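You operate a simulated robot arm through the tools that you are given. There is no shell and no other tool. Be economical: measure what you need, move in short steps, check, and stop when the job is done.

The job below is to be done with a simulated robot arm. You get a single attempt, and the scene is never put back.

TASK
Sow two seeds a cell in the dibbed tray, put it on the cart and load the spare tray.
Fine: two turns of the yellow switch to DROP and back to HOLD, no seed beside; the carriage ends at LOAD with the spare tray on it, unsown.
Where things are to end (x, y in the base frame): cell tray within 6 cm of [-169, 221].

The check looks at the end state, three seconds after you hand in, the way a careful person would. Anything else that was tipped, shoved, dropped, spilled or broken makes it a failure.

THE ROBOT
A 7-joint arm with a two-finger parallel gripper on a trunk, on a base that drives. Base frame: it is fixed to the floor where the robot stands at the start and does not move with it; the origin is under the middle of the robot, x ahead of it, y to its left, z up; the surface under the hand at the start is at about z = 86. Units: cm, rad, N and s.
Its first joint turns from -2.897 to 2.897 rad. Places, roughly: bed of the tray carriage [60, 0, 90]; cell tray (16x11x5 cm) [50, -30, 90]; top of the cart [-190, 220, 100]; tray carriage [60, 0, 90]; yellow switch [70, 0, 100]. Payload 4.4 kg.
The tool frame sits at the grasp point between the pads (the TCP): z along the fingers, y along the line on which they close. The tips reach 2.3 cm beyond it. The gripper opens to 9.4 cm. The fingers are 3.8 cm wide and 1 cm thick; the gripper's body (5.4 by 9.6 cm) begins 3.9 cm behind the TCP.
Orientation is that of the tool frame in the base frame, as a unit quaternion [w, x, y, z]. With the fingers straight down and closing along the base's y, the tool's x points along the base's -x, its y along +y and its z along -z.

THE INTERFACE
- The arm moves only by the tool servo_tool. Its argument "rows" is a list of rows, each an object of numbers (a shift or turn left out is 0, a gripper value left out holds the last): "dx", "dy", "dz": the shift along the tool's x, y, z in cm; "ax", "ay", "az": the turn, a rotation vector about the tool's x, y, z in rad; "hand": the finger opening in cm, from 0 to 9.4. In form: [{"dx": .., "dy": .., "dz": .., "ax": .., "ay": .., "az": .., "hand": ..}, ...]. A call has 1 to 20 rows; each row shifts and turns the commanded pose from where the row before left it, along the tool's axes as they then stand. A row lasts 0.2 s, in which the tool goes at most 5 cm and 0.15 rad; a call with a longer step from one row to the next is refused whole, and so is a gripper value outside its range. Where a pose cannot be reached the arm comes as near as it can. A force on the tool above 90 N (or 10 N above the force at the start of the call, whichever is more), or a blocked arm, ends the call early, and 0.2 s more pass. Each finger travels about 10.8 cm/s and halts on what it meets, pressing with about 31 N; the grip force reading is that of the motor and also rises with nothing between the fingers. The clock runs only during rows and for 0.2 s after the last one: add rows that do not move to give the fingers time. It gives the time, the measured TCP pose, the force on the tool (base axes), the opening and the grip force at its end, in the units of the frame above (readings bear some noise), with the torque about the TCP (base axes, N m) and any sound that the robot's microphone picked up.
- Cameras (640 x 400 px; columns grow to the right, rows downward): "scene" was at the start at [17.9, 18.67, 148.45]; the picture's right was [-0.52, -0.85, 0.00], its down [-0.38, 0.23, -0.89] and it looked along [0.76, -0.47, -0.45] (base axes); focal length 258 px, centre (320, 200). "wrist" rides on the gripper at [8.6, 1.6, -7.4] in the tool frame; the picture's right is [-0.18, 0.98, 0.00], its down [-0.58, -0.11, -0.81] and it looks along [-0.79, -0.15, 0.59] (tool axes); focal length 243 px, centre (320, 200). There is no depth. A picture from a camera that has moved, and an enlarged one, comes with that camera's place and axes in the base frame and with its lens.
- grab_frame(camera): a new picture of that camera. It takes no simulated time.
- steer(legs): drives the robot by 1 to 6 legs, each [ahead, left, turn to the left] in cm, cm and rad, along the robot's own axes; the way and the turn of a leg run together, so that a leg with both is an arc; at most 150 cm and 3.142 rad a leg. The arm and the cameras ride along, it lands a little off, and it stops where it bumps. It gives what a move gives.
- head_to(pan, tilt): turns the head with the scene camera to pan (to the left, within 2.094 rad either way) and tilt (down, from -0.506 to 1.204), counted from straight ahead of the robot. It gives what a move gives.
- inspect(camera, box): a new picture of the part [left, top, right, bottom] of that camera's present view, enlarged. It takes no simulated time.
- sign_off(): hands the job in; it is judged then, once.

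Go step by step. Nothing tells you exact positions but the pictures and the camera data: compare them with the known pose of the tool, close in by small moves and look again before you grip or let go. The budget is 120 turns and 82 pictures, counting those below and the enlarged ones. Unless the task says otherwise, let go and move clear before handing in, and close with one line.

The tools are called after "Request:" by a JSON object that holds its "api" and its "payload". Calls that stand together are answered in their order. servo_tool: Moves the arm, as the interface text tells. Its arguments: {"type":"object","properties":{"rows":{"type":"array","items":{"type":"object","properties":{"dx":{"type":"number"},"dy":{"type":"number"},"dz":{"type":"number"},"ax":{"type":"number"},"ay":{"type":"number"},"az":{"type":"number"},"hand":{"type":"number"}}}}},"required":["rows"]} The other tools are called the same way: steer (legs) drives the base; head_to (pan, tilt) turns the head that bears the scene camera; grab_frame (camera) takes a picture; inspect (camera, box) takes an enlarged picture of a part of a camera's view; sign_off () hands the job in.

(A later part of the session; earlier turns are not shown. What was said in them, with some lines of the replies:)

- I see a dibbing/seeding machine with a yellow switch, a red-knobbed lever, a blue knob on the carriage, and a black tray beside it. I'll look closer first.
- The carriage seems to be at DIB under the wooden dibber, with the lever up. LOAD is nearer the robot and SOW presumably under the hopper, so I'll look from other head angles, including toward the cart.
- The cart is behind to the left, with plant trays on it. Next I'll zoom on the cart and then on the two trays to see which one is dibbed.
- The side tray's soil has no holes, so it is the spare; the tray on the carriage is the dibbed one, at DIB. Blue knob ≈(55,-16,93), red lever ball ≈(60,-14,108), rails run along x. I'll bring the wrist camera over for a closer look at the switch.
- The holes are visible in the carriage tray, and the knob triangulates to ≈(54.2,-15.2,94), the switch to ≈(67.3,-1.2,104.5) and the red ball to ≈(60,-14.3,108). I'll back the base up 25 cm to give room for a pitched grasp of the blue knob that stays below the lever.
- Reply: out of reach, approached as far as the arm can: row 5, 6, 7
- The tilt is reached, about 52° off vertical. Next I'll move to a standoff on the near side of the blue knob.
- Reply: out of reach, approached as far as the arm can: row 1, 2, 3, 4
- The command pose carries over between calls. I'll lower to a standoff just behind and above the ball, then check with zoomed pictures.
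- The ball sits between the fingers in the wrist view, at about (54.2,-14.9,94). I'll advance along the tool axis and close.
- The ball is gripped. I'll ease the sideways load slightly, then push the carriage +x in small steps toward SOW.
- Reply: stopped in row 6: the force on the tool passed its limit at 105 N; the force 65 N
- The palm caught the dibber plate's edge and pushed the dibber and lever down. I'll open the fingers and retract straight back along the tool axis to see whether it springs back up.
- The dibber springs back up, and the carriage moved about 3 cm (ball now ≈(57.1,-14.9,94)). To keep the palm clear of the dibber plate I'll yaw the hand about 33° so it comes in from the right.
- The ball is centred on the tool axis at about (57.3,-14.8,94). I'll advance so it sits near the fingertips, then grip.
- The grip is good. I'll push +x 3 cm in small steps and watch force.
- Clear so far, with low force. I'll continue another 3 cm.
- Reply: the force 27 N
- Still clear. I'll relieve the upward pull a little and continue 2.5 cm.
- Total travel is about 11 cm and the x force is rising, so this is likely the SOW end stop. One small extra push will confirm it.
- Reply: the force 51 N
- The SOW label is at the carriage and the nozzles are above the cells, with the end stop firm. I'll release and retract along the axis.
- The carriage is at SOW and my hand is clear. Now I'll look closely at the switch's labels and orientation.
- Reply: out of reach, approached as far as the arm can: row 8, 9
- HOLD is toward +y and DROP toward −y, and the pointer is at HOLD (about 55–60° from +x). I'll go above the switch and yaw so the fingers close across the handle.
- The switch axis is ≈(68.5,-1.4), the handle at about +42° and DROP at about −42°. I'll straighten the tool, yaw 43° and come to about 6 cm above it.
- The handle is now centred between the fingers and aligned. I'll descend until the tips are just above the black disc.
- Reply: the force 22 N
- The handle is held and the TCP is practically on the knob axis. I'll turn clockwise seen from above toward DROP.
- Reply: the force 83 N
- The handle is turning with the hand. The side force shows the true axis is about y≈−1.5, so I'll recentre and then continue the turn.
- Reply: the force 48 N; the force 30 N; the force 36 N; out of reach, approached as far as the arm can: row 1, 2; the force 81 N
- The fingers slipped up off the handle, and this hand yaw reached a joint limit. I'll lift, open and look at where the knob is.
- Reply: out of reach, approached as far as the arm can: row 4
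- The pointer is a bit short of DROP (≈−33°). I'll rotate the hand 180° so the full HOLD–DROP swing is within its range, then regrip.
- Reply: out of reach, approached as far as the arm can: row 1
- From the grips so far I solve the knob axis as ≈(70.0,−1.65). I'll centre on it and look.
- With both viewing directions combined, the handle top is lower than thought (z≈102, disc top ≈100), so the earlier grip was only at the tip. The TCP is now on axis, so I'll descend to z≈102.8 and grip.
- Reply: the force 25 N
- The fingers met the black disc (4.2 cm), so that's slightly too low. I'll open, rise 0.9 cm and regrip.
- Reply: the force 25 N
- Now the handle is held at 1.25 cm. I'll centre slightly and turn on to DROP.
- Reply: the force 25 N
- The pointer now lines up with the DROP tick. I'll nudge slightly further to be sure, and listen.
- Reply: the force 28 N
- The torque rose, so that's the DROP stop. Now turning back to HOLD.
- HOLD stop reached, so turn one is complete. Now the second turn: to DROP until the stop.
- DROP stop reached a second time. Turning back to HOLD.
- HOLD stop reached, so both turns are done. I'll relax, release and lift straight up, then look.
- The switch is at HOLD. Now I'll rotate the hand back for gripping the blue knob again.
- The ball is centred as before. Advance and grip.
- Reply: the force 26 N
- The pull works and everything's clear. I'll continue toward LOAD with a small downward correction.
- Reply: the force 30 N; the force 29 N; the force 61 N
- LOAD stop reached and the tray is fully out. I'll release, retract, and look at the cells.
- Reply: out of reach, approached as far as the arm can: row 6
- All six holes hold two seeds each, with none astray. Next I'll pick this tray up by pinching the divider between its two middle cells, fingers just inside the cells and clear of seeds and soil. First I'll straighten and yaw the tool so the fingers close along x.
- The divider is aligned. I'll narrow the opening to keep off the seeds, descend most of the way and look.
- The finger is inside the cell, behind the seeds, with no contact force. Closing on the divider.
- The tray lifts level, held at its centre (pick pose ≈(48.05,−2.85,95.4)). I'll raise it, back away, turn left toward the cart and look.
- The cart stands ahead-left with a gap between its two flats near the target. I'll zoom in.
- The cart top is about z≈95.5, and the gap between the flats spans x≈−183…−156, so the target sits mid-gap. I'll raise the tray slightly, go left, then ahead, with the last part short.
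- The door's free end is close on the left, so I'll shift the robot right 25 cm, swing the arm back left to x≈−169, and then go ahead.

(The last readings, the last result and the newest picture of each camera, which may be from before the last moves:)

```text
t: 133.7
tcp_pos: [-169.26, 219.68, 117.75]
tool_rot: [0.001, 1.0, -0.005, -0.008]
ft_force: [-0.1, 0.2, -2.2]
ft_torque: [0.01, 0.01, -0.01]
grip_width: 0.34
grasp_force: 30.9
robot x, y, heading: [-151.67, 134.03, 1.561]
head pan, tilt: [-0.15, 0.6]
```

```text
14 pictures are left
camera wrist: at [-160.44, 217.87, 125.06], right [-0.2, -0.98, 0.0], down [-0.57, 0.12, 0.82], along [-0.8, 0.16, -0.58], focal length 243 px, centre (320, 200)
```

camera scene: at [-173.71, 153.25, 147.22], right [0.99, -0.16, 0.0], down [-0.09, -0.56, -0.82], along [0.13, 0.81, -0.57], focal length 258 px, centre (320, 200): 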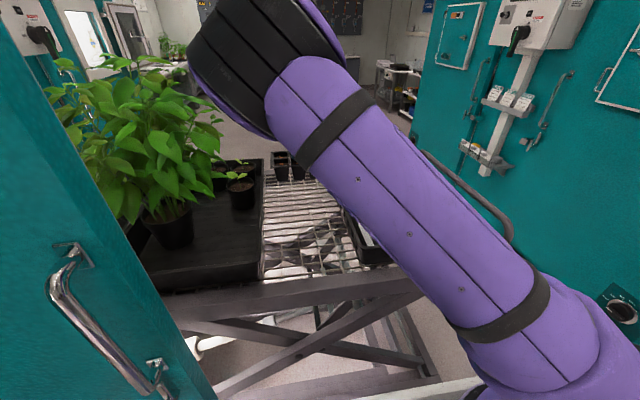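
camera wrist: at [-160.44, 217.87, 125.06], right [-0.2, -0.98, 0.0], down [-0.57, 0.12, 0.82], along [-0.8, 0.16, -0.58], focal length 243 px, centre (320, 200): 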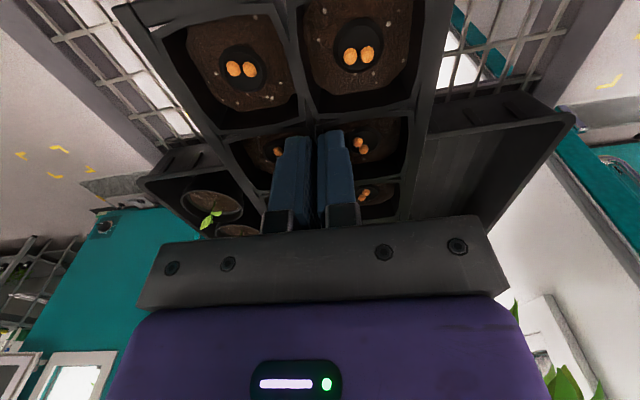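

The gap at the tray is about x −181…−158, so I'll rotate the tray 90° (long side along y) for margin, then lower it.

Request:
{"api": "servo_tool", "payload": {"rows": [{"az": 0.13}, {"az": 0.13}, {"az": 0.13}, {"az": 0.13}, {"az": 0.13}, {"az": 0.13}, {"az": 0.13}, {"az": 0.13}, {"az": 0.13}, {"az": 0.13}, {"az": 0.13}, {"az": 0.14}, {}]}}

Request:
{"api": "grab_frame", "payload": {"camera": "wrist"}}

```text
t: 136.5
tcp_pos: [-169.36, 219.77, 117.8]
tool_rot: [-0.006, -0.703, 0.712, 0.005]
ft_force: [-0.8, -1.4, -2.6]
ft_torque: [-0.02, 0.01, 0.01]
grip_width: 0.35
grasp_force: 31.5
robot x, y, heading: [-151.71, 134.12, 1.561]
head pan, tilt: [-0.15, 0.6]
```

```text
13 pictures are left
camera wrist: at [-170.83, 211.16, 125.33], right [-0.98, 0.2, 0.02], down [0.13, 0.58, 0.8], along [0.15, 0.79, -0.59], focal length 243 px, centre (320, 200)
```

wrist: 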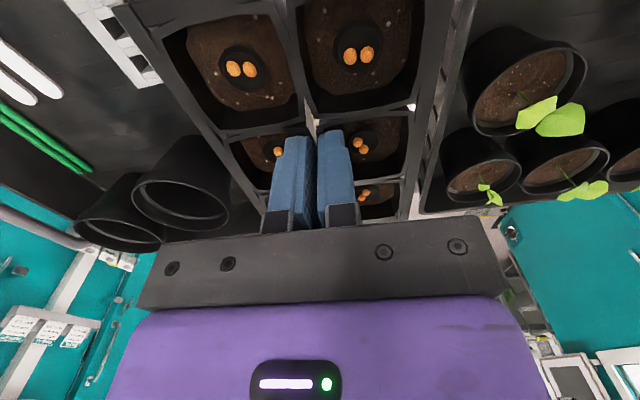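

The left rim is at −181.5 and the right one about −157.5, so the tray is centred with ~6 cm on each side. Lowering.

Request:
{"api": "servo_tool", "payload": {"rows": [{"dz": 2.5}, {"dz": 2.5}, {"dz": 2.5}, {"dz": 2.0}, {"dz": 2.0}, {"dz": 1.5}, {}]}}

Request:
{"api": "servo_tool", "payload": {"rows": [{"dz": 0.5}, {"dz": 0.5}, {"dz": 0.3}, {}]}}

```text
t: 138.1
tcp_pos: [-169.52, 220.02, 104.93]
tool_rot: [-0.007, -0.703, 0.712, 0.005]
ft_force: [-0.2, -0.7, -2.6]
ft_torque: [0.01, 0.01, 0.02]
grip_width: 0.37
grasp_force: 30.7
robot x, y, heading: [-151.94, 134.19, 1.565]
head pan, tilt: [-0.15, 0.6]
```

```text
t: 139.1
tcp_pos: [-169.52, 219.71, 103.54]
tool_rot: [-0.006, -0.703, 0.711, 0.006]
ft_force: [-0.1, 0.4, -3.0]
ft_torque: [0.0, -0.02, 0.0]
grip_width: 0.35
grasp_force: 31.0
robot x, y, heading: [-151.66, 134.75, 1.556]
head pan, tilt: [-0.15, 0.6]
```

Request:
{"api": "servo_tool", "payload": {"rows": [{"dz": 0.4}, {"dz": 0.4}, {"dz": 0.4}, {}]}}

Request:
{"api": "grab_frame", "payload": {"camera": "wrist"}}

```text
t: 140.1
tcp_pos: [-169.59, 219.8, 102.66]
tool_rot: [-0.006, -0.703, 0.711, 0.007]
ft_force: [-2.6, -2.6, 26.1]
ft_torque: [-0.24, -0.01, 0.03]
grip_width: 0.36
grasp_force: 31.2
robot x, y, heading: [-151.84, 134.4, 1.564]
head pan, tilt: [-0.15, 0.6]
```

```text
12 pictures are left
camera wrist: at [-171.1, 211.11, 110.07], right [-0.98, 0.2, 0.02], down [0.13, 0.58, 0.81], along [0.15, 0.79, -0.59], focal length 243 px, centre (320, 200)
```

wrist: 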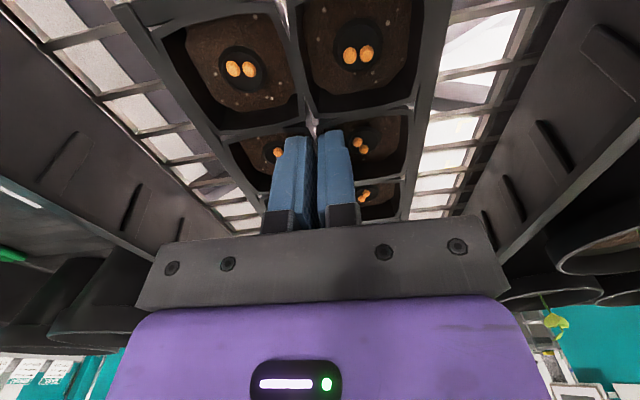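

The tray has landed on the mesh, clear of both flats. I'll ease up, open only to 1.8 cm and lift away.

Request:
{"api": "servo_tool", "payload": {"rows": [{"dz": -0.4}, {"hand": 1.6}, {}, {"hand": 1.6}, {"dz": -1}, {"dz": -2}, {"dz": -3}, {"dz": -4}, {"dz": -4}, {"dz": -4}, {}]}}

Request:
{"api": "grab_frame", "payload": {"camera": "wrist"}}

```text
t: 142.5
tcp_pos: [-169.37, 219.97, 120.84]
tool_rot: [-0.006, -0.703, 0.711, 0.005]
ft_force: [0.1, 0.1, 0.0]
ft_torque: [-0.02, 0.04, 0.0]
grip_width: 1.59
grasp_force: 0.1
robot x, y, heading: [-151.85, 134.1, 1.561]
head pan, tilt: [-0.15, 0.6]
```

```text
11 pictures are left
camera wrist: at [-170.89, 211.35, 128.24], right [-0.98, 0.2, 0.02], down [0.13, 0.58, 0.8], along [0.15, 0.79, -0.59], focal length 243 px, centre (320, 200)
```

wrist: 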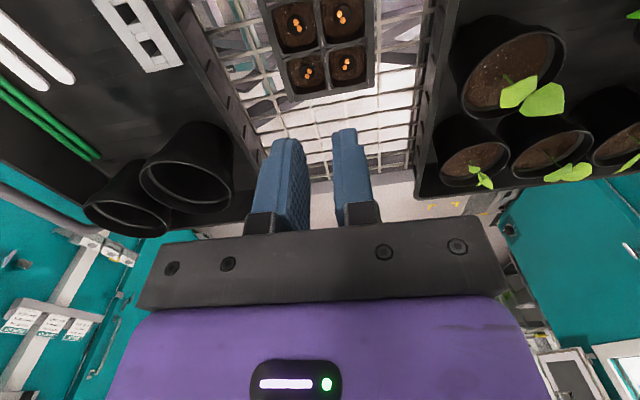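

The tray stands on the cart with its seeds in place. Now I'll drive back toward the bench the same way.

Request:
{"api": "steer", "payload": {"legs": [[-35, 0, 0], [-98, -88, 0], [0, 0, -1.561]]}}

Request:
{"api": "head_to", "payload": {"pan": -0.5, "tilt": 0.75}}

```text
t: 154.9
tcp_pos: [21.76, 18.16, 120.72]
tool_rot: [-0.001, -0.008, 1.0, 0.008]
ft_force: [0.4, -0.4, 0.3]
ft_torque: [0.01, -0.01, 0.01]
grip_width: 1.61
grasp_force: 0.1
robot x, y, heading: [-63.2, -1.68, 0.018]
head pan, tilt: [-0.15, 0.6]
```

```text
t: 155.7
tcp_pos: [21.59, 18.49, 120.7]
tool_rot: [-0.001, -0.006, 1.0, 0.007]
ft_force: [0.1, 0.0, 0.6]
ft_torque: [0.03, 0.02, 0.03]
grip_width: 1.61
grasp_force: 0.0
robot x, y, heading: [-63.51, -1.8, 0.012]
head pan, tilt: [-0.499, 0.75]
```

Request:
{"api": "steer", "payload": {"legs": [[39, 1.2, -0.013]]}}

Request:
{"api": "servo_tool", "payload": {"rows": [{"dx": 0.9, "dy": -4.8}, {"dx": 0.9, "dy": -4.8}, {"dx": 0.9, "dy": -4.8}, {"dx": 0.9, "dy": -4.8}, {"dx": 0.9, "dy": -4.8}, {"dx": 0.9, "dy": -4.8}, {"dx": 0.9, "dy": -4.8}, {"dx": 0.9, "dy": -4.8}, {"dx": 0.9, "dy": -4.8}, {"dx": 0.9, "dy": -4.8}, {}]}}

Request:
{"api": "servo_tool", "payload": {"rows": [{"az": -0.136}, {"az": -0.136}, {"az": -0.136}, {"az": -0.136}, {"az": -0.136}, {"az": -0.136}, {"az": -0.136}, {"az": -0.136}, {"az": -0.136}, {"az": -0.136}, {"az": -0.13}, {}]}}

```text
t: 158.2
tcp_pos: [61.25, 18.67, 120.7]
tool_rot: [0.0, -0.001, 1.0, 0.008]
ft_force: [-1.3, -0.2, 0.2]
ft_torque: [0.03, 0.01, 0.0]
grip_width: 1.63
grasp_force: 0.0
robot x, y, heading: [-24.11, 0.17, -0.0]
head pan, tilt: [-0.499, 0.75]
```

```text
t: 160.6
tcp_pos: [52.27, -29.4, 119.97]
tool_rot: [0.0, -0.001, 1.0, 0.008]
ft_force: [-0.1, 0.5, -0.6]
ft_torque: [-0.02, 0.02, -0.03]
grip_width: 1.59
grasp_force: 0.1
robot x, y, heading: [-24.1, -0.03, 0.002]
head pan, tilt: [-0.499, 0.75]
```

```text
t: 163.2
tcp_pos: [52.4, -29.41, 119.87]
tool_rot: [0.005, -0.679, 0.734, 0.006]
ft_force: [-0.1, -0.4, 0.1]
ft_torque: [-0.02, 0.01, 0.02]
grip_width: 1.6
grasp_force: 0.0
robot x, y, heading: [-24.07, 0.22, 0.005]
head pan, tilt: [-0.499, 0.75]
```

Request:
{"api": "servo_tool", "payload": {"rows": [{"dy": -2.2, "dz": 3}, {"dz": 4}, {"dz": 4}, {"dz": 4}, {"dz": 2}, {}]}}

Request:
{"api": "grab_frame", "payload": {"camera": "wrist"}}

```text
t: 164.6
tcp_pos: [54.67, -29.18, 102.99]
tool_rot: [0.006, -0.678, 0.735, 0.006]
ft_force: [-0.8, -0.8, 0.8]
ft_torque: [0.04, -0.01, 0.03]
grip_width: 1.61
grasp_force: 0.0
robot x, y, heading: [-24.14, 0.09, 0.003]
head pan, tilt: [-0.499, 0.75]
```

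```text
10 pictures are left
camera wrist: at [52.47, -37.74, 110.32], right [-0.97, 0.26, 0.01], down [0.16, 0.56, 0.82], along [0.21, 0.79, -0.58], focal length 243 px, centre (320, 200)
```

wrist: 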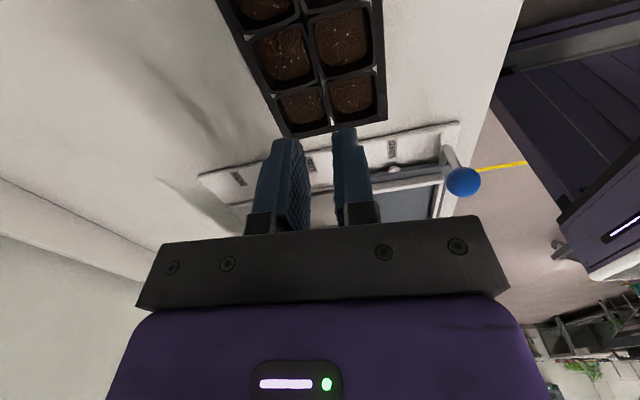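

The spare's divider is aligned. I'll correct about 1 cm along x_tool and descend partway.

Request:
{"api": "servo_tool", "payload": {"rows": [{"dx": 0.9, "dy": -0.2, "hand": 2.0}, {"dz": 2.5}, {"dz": 2.5}, {"dz": 1.5}, {}]}}

Request:
{"api": "grab_frame", "payload": {"camera": "wrist"}}

```text
t: 165.8
tcp_pos: [54.9, -29.99, 96.4]
tool_rot: [0.005, -0.678, 0.735, 0.006]
ft_force: [0.6, -0.6, 0.9]
ft_torque: [-0.01, 0.01, -0.01]
grip_width: 2.0
grasp_force: 0.0
robot x, y, heading: [-24.23, 0.16, 0.005]
head pan, tilt: [-0.499, 0.75]
```

```text
9 pictures are left
camera wrist: at [52.63, -38.57, 103.67], right [-0.97, 0.26, 0.01], down [0.16, 0.56, 0.82], along [0.21, 0.79, -0.58], focal length 243 px, centre (320, 200)
```

wrist: 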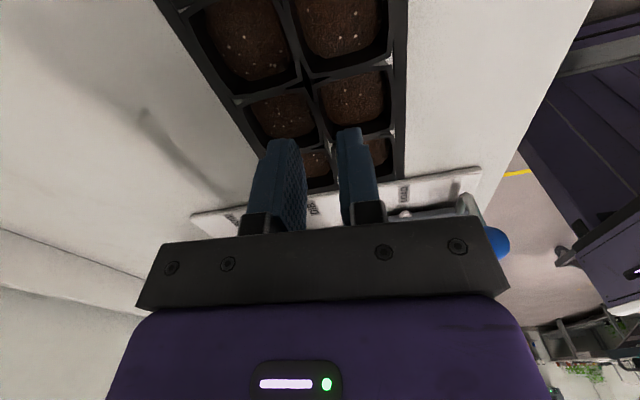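

Request:
{"api": "servo_tool", "payload": {"rows": [{"dy": -0.25, "dx": -0.1}, {"dz": 1.5}, {"dz": 1.2}, {"dz": 0.6}, {"dz": 0.4}, {}]}}

Request:
{"api": "inspect", "payload": {"camera": "scene", "box": [270, 140, 410, 230]}}

```text
t: 167.2
tcp_pos: [54.94, -29.7, 92.82]
tool_rot: [0.006, -0.678, 0.735, 0.007]
ft_force: [-0.2, -0.1, -1.2]
ft_torque: [0.04, 0.01, -0.01]
grip_width: 2.0
grasp_force: 0.1
robot x, y, heading: [-24.12, 0.26, 0.005]
head pan, tilt: [-0.499, 0.75]
```

```text
4.44 times, centred on (340, 185) of scene
camera zoom: at [-6.78, 19.61, 145.93], right [-0.48, -0.88, 0.0], down [-0.6, 0.32, -0.73], along [0.64, -0.35, -0.68], focal length 1146 px, centre (231, 267)
```

zoom: 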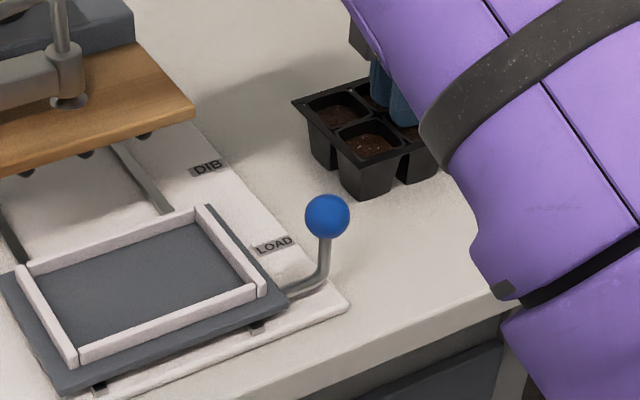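

The bed is empty and clean. Now grip and lift the spare.

Request:
{"api": "servo_tool", "payload": {"rows": [{"hand": 1.0}, {"hand": 0.0}, {}, {}, {"dz": -0.7}, {"dz": -1.3}, {"dz": -2}, {"dz": -2}, {"dz": -2}, {"dz": -3}, {"dz": -3}, {"dz": -2}, {}]}}

Request:
{"api": "inspect", "payload": {"camera": "wrist", "box": [120, 0, 520, 250]}}

```text
t: 170.0
tcp_pos: [55.19, -29.98, 108.77]
tool_rot: [0.004, -0.679, 0.734, 0.006]
ft_force: [-0.5, -0.6, -2.6]
ft_torque: [-0.01, 0.01, -0.01]
grip_width: 0.37
grasp_force: 30.8
robot x, y, heading: [-24.3, -0.08, 0.003]
head pan, tilt: [-0.499, 0.75]
```

```text
1.60 times, centred on (320, 125) of wrist
camera zoom: at [52.94, -38.56, 116.04], right [-0.97, 0.26, 0.01], down [0.16, 0.56, 0.82], along [0.21, 0.79, -0.58], focal length 388 px, centre (320, 320)
```

zoom: 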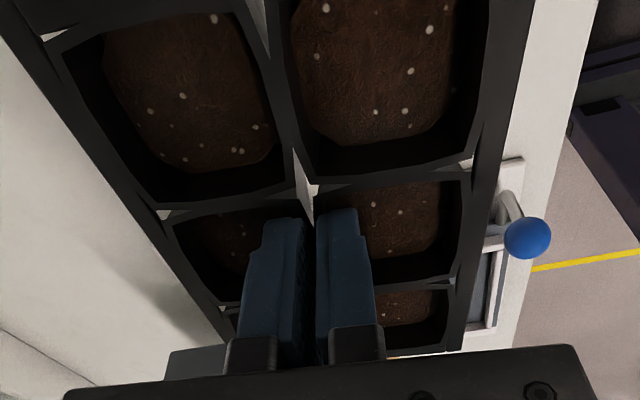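

The tray hangs in the grip just as the first did. I'll square the yaw, move −x first to clear the lever, then +y to above the bed.

Request:
{"api": "servo_tool", "payload": {"rows": [{"az": -0.071}, {"dy": 3.5}, {"dy": 3.7}, {"dx": -3}, {"dx": -4.5}, {"dx": -4.5}, {"dx": -4.5}, {"dx": -4.5}, {"dx": -4}, {"dx": -2.1}, {}, {}]}}

```text
t: 172.6
tcp_pos: [48.1, -2.86, 109.18]
tool_rot: [0.004, -0.704, 0.71, 0.006]
ft_force: [-0.1, 0.6, -3.0]
ft_torque: [0.02, -0.02, -0.02]
grip_width: 0.36
grasp_force: 31.5
robot x, y, heading: [-24.06, -0.05, 0.004]
head pan, tilt: [-0.499, 0.75]
```

Request:
{"api": "servo_tool", "payload": {"rows": [{"dz": 2.5}, {"dz": 2.5}, {"dz": 2.5}, {"dz": 2.0}, {}, {}]}}

Request:
{"api": "inspect", "payload": {"camera": "scene", "box": [255, 165, 355, 235]}}

```text
t: 174.0
tcp_pos: [48.07, -2.67, 99.77]
tool_rot: [0.004, -0.704, 0.71, 0.006]
ft_force: [0.1, -0.1, -2.4]
ft_torque: [0.03, -0.02, -0.02]
grip_width: 0.39
grasp_force: 30.9
robot x, y, heading: [-23.96, 0.29, 0.007]
head pan, tilt: [-0.499, 0.75]
```

```text
5.71 times, centred on (305, 200) of scene
camera zoom: at [-6.77, 19.62, 145.93], right [-0.48, -0.88, 0.0], down [-0.6, 0.32, -0.73], along [0.64, -0.35, -0.68], focal length 1474 px, centre (406, 200)
```

zoom: 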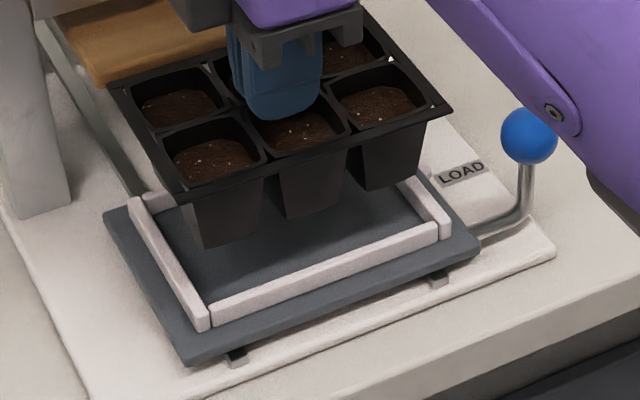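

Request:
{"api": "servo_tool", "payload": {"rows": [{"dz": 1.0}, {"dz": 1.0}, {"dz": 0.8}, {}, {}]}}

Request:
{"api": "inspect", "payload": {"camera": "scene", "box": [255, 175, 345, 235]}}

```text
t: 175.2
tcp_pos: [47.94, -2.65, 96.94]
tool_rot: [0.005, -0.704, 0.71, 0.006]
ft_force: [-0.1, -0.3, -3.3]
ft_torque: [0.02, -0.01, 0.0]
grip_width: 0.38
grasp_force: 31.0
robot x, y, heading: [-24.45, 0.02, 0.001]
head pan, tilt: [-0.499, 0.75]
```

```text
6.67 times, centred on (300, 205) of scene
camera zoom: at [-6.77, 19.62, 145.93], right [-0.48, -0.88, 0.0], down [-0.6, 0.32, -0.73], along [0.64, -0.35, -0.68], focal length 1720 px, centre (453, 167)
```

zoom: 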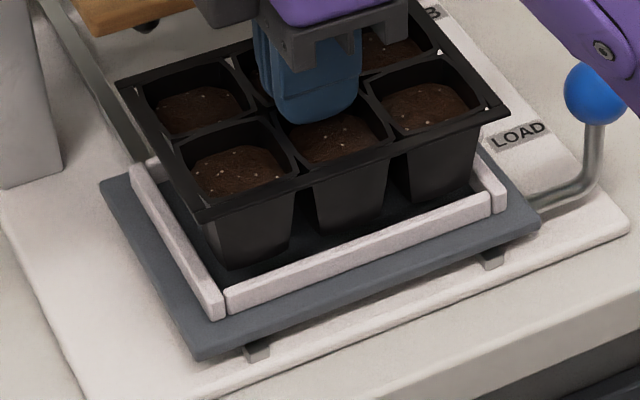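

The tray bottom is inside the lips. I'll finish lowering gently.

Request:
{"api": "servo_tool", "payload": {"rows": [{"dx": 0.12, "dz": 0.5}, {"dz": 0.5}, {"dz": 0.4}, {}, {}]}}

```text
t: 176.4
tcp_pos: [48.0, -2.85, 95.44]
tool_rot: [0.005, -0.704, 0.71, 0.006]
ft_force: [0.7, 0.1, -2.9]
ft_torque: [0.0, 0.0, 0.01]
grip_width: 0.38
grasp_force: 30.7
robot x, y, heading: [-23.96, 0.12, 0.001]
head pan, tilt: [-0.499, 0.75]
```

Request:
{"api": "servo_tool", "payload": {"rows": [{"dz": 0.2}, {"dz": 0.2}, {"dz": 0.2}, {}]}}

Request:
{"api": "inspect", "payload": {"camera": "scene", "box": [255, 175, 345, 235]}}

```text
t: 177.4
tcp_pos: [48.07, -2.75, 94.99]
tool_rot: [0.006, -0.704, 0.71, 0.005]
ft_force: [2.5, -0.4, 27.2]
ft_torque: [0.03, -0.04, -0.05]
grip_width: 0.36
grasp_force: 30.6
robot x, y, heading: [-23.75, 0.3, 0.003]
head pan, tilt: [-0.499, 0.75]
```

```text
6.67 times, centred on (300, 205) of scene
camera zoom: at [-6.87, 19.62, 145.94], right [-0.48, -0.88, 0.0], down [-0.6, 0.32, -0.73], along [0.64, -0.35, -0.68], focal length 1720 px, centre (453, 167)
```

zoom: 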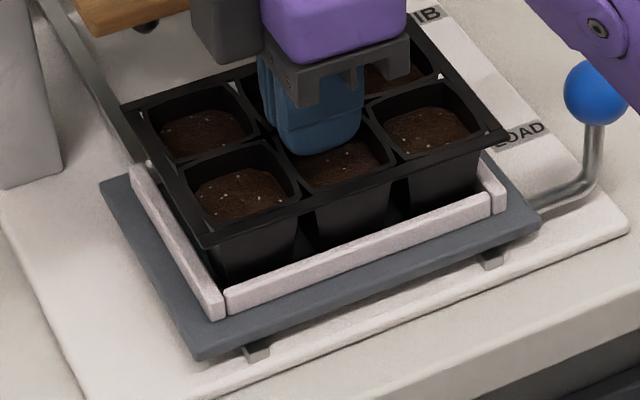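

The spare is seated in the bed. I'll release and lift clear.

Request:
{"api": "servo_tool", "payload": {"rows": [{"dz": -0.4}, {"hand": 1.6}, {}, {}, {"dz": -1}, {"dz": -2}, {"dz": -3}, {"dz": -4}, {"dz": -4}, {"dz": -4, "dy": 2}, {"dz": -2, "dy": 3}, {}]}}

Request:
{"api": "grab_frame", "payload": {"camera": "scene"}}

Request:
{"api": "inspect", "payload": {"camera": "scene", "box": [225, 145, 345, 235]}}

```text
t: 180.0
tcp_pos: [42.85, -2.88, 115.73]
tool_rot: [0.005, -0.705, 0.709, 0.006]
ft_force: [0.3, -0.6, 0.3]
ft_torque: [0.01, 0.01, -0.02]
grip_width: 1.59
grasp_force: 0.1
robot x, y, heading: [-23.76, 0.03, 0.006]
head pan, tilt: [-0.499, 0.75]
```

```text
3 pictures are left
camera scene: at [-6.76, 19.61, 145.93], right [-0.48, -0.88, 0.0], down [-0.6, 0.32, -0.73], along [0.64, -0.35, -0.68], focal length 258 px, centre (320, 200)
```

scene: 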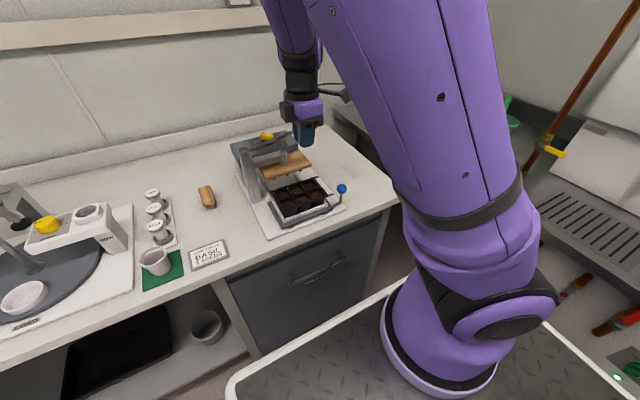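

```text
4.44 times, centred on (285, 190) of scene
camera zoom: at [-6.76, 19.61, 145.93], right [-0.48, -0.88, 0.0], down [-0.6, 0.32, -0.73], along [0.64, -0.35, -0.68], focal length 1146 px, centre (476, 244)
```

zoom: 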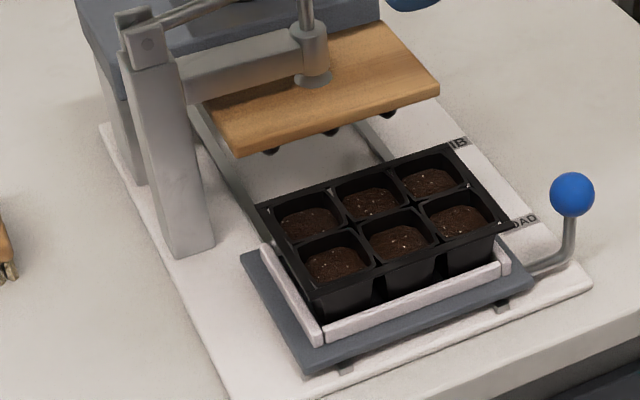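

The spare tray sits square and unsown on the carriage at LOAD. The switch is at HOLD, the lever is up, the sown tray is on the cart and the hand is clear, so I'm handing in.

Request:
{"api": "sign_off", "payload": {}}

```text
The job is handed in.
```

The dibbed tray is sown with two seeds in every cell and stands on the cart at about (−169.5, 220). The unsown spare tray is on the carriage at LOAD, with the switch at HOLD; on my first push of the carriage the hand briefly pressed the dibber down, but it sprang back and the holes looked intact.
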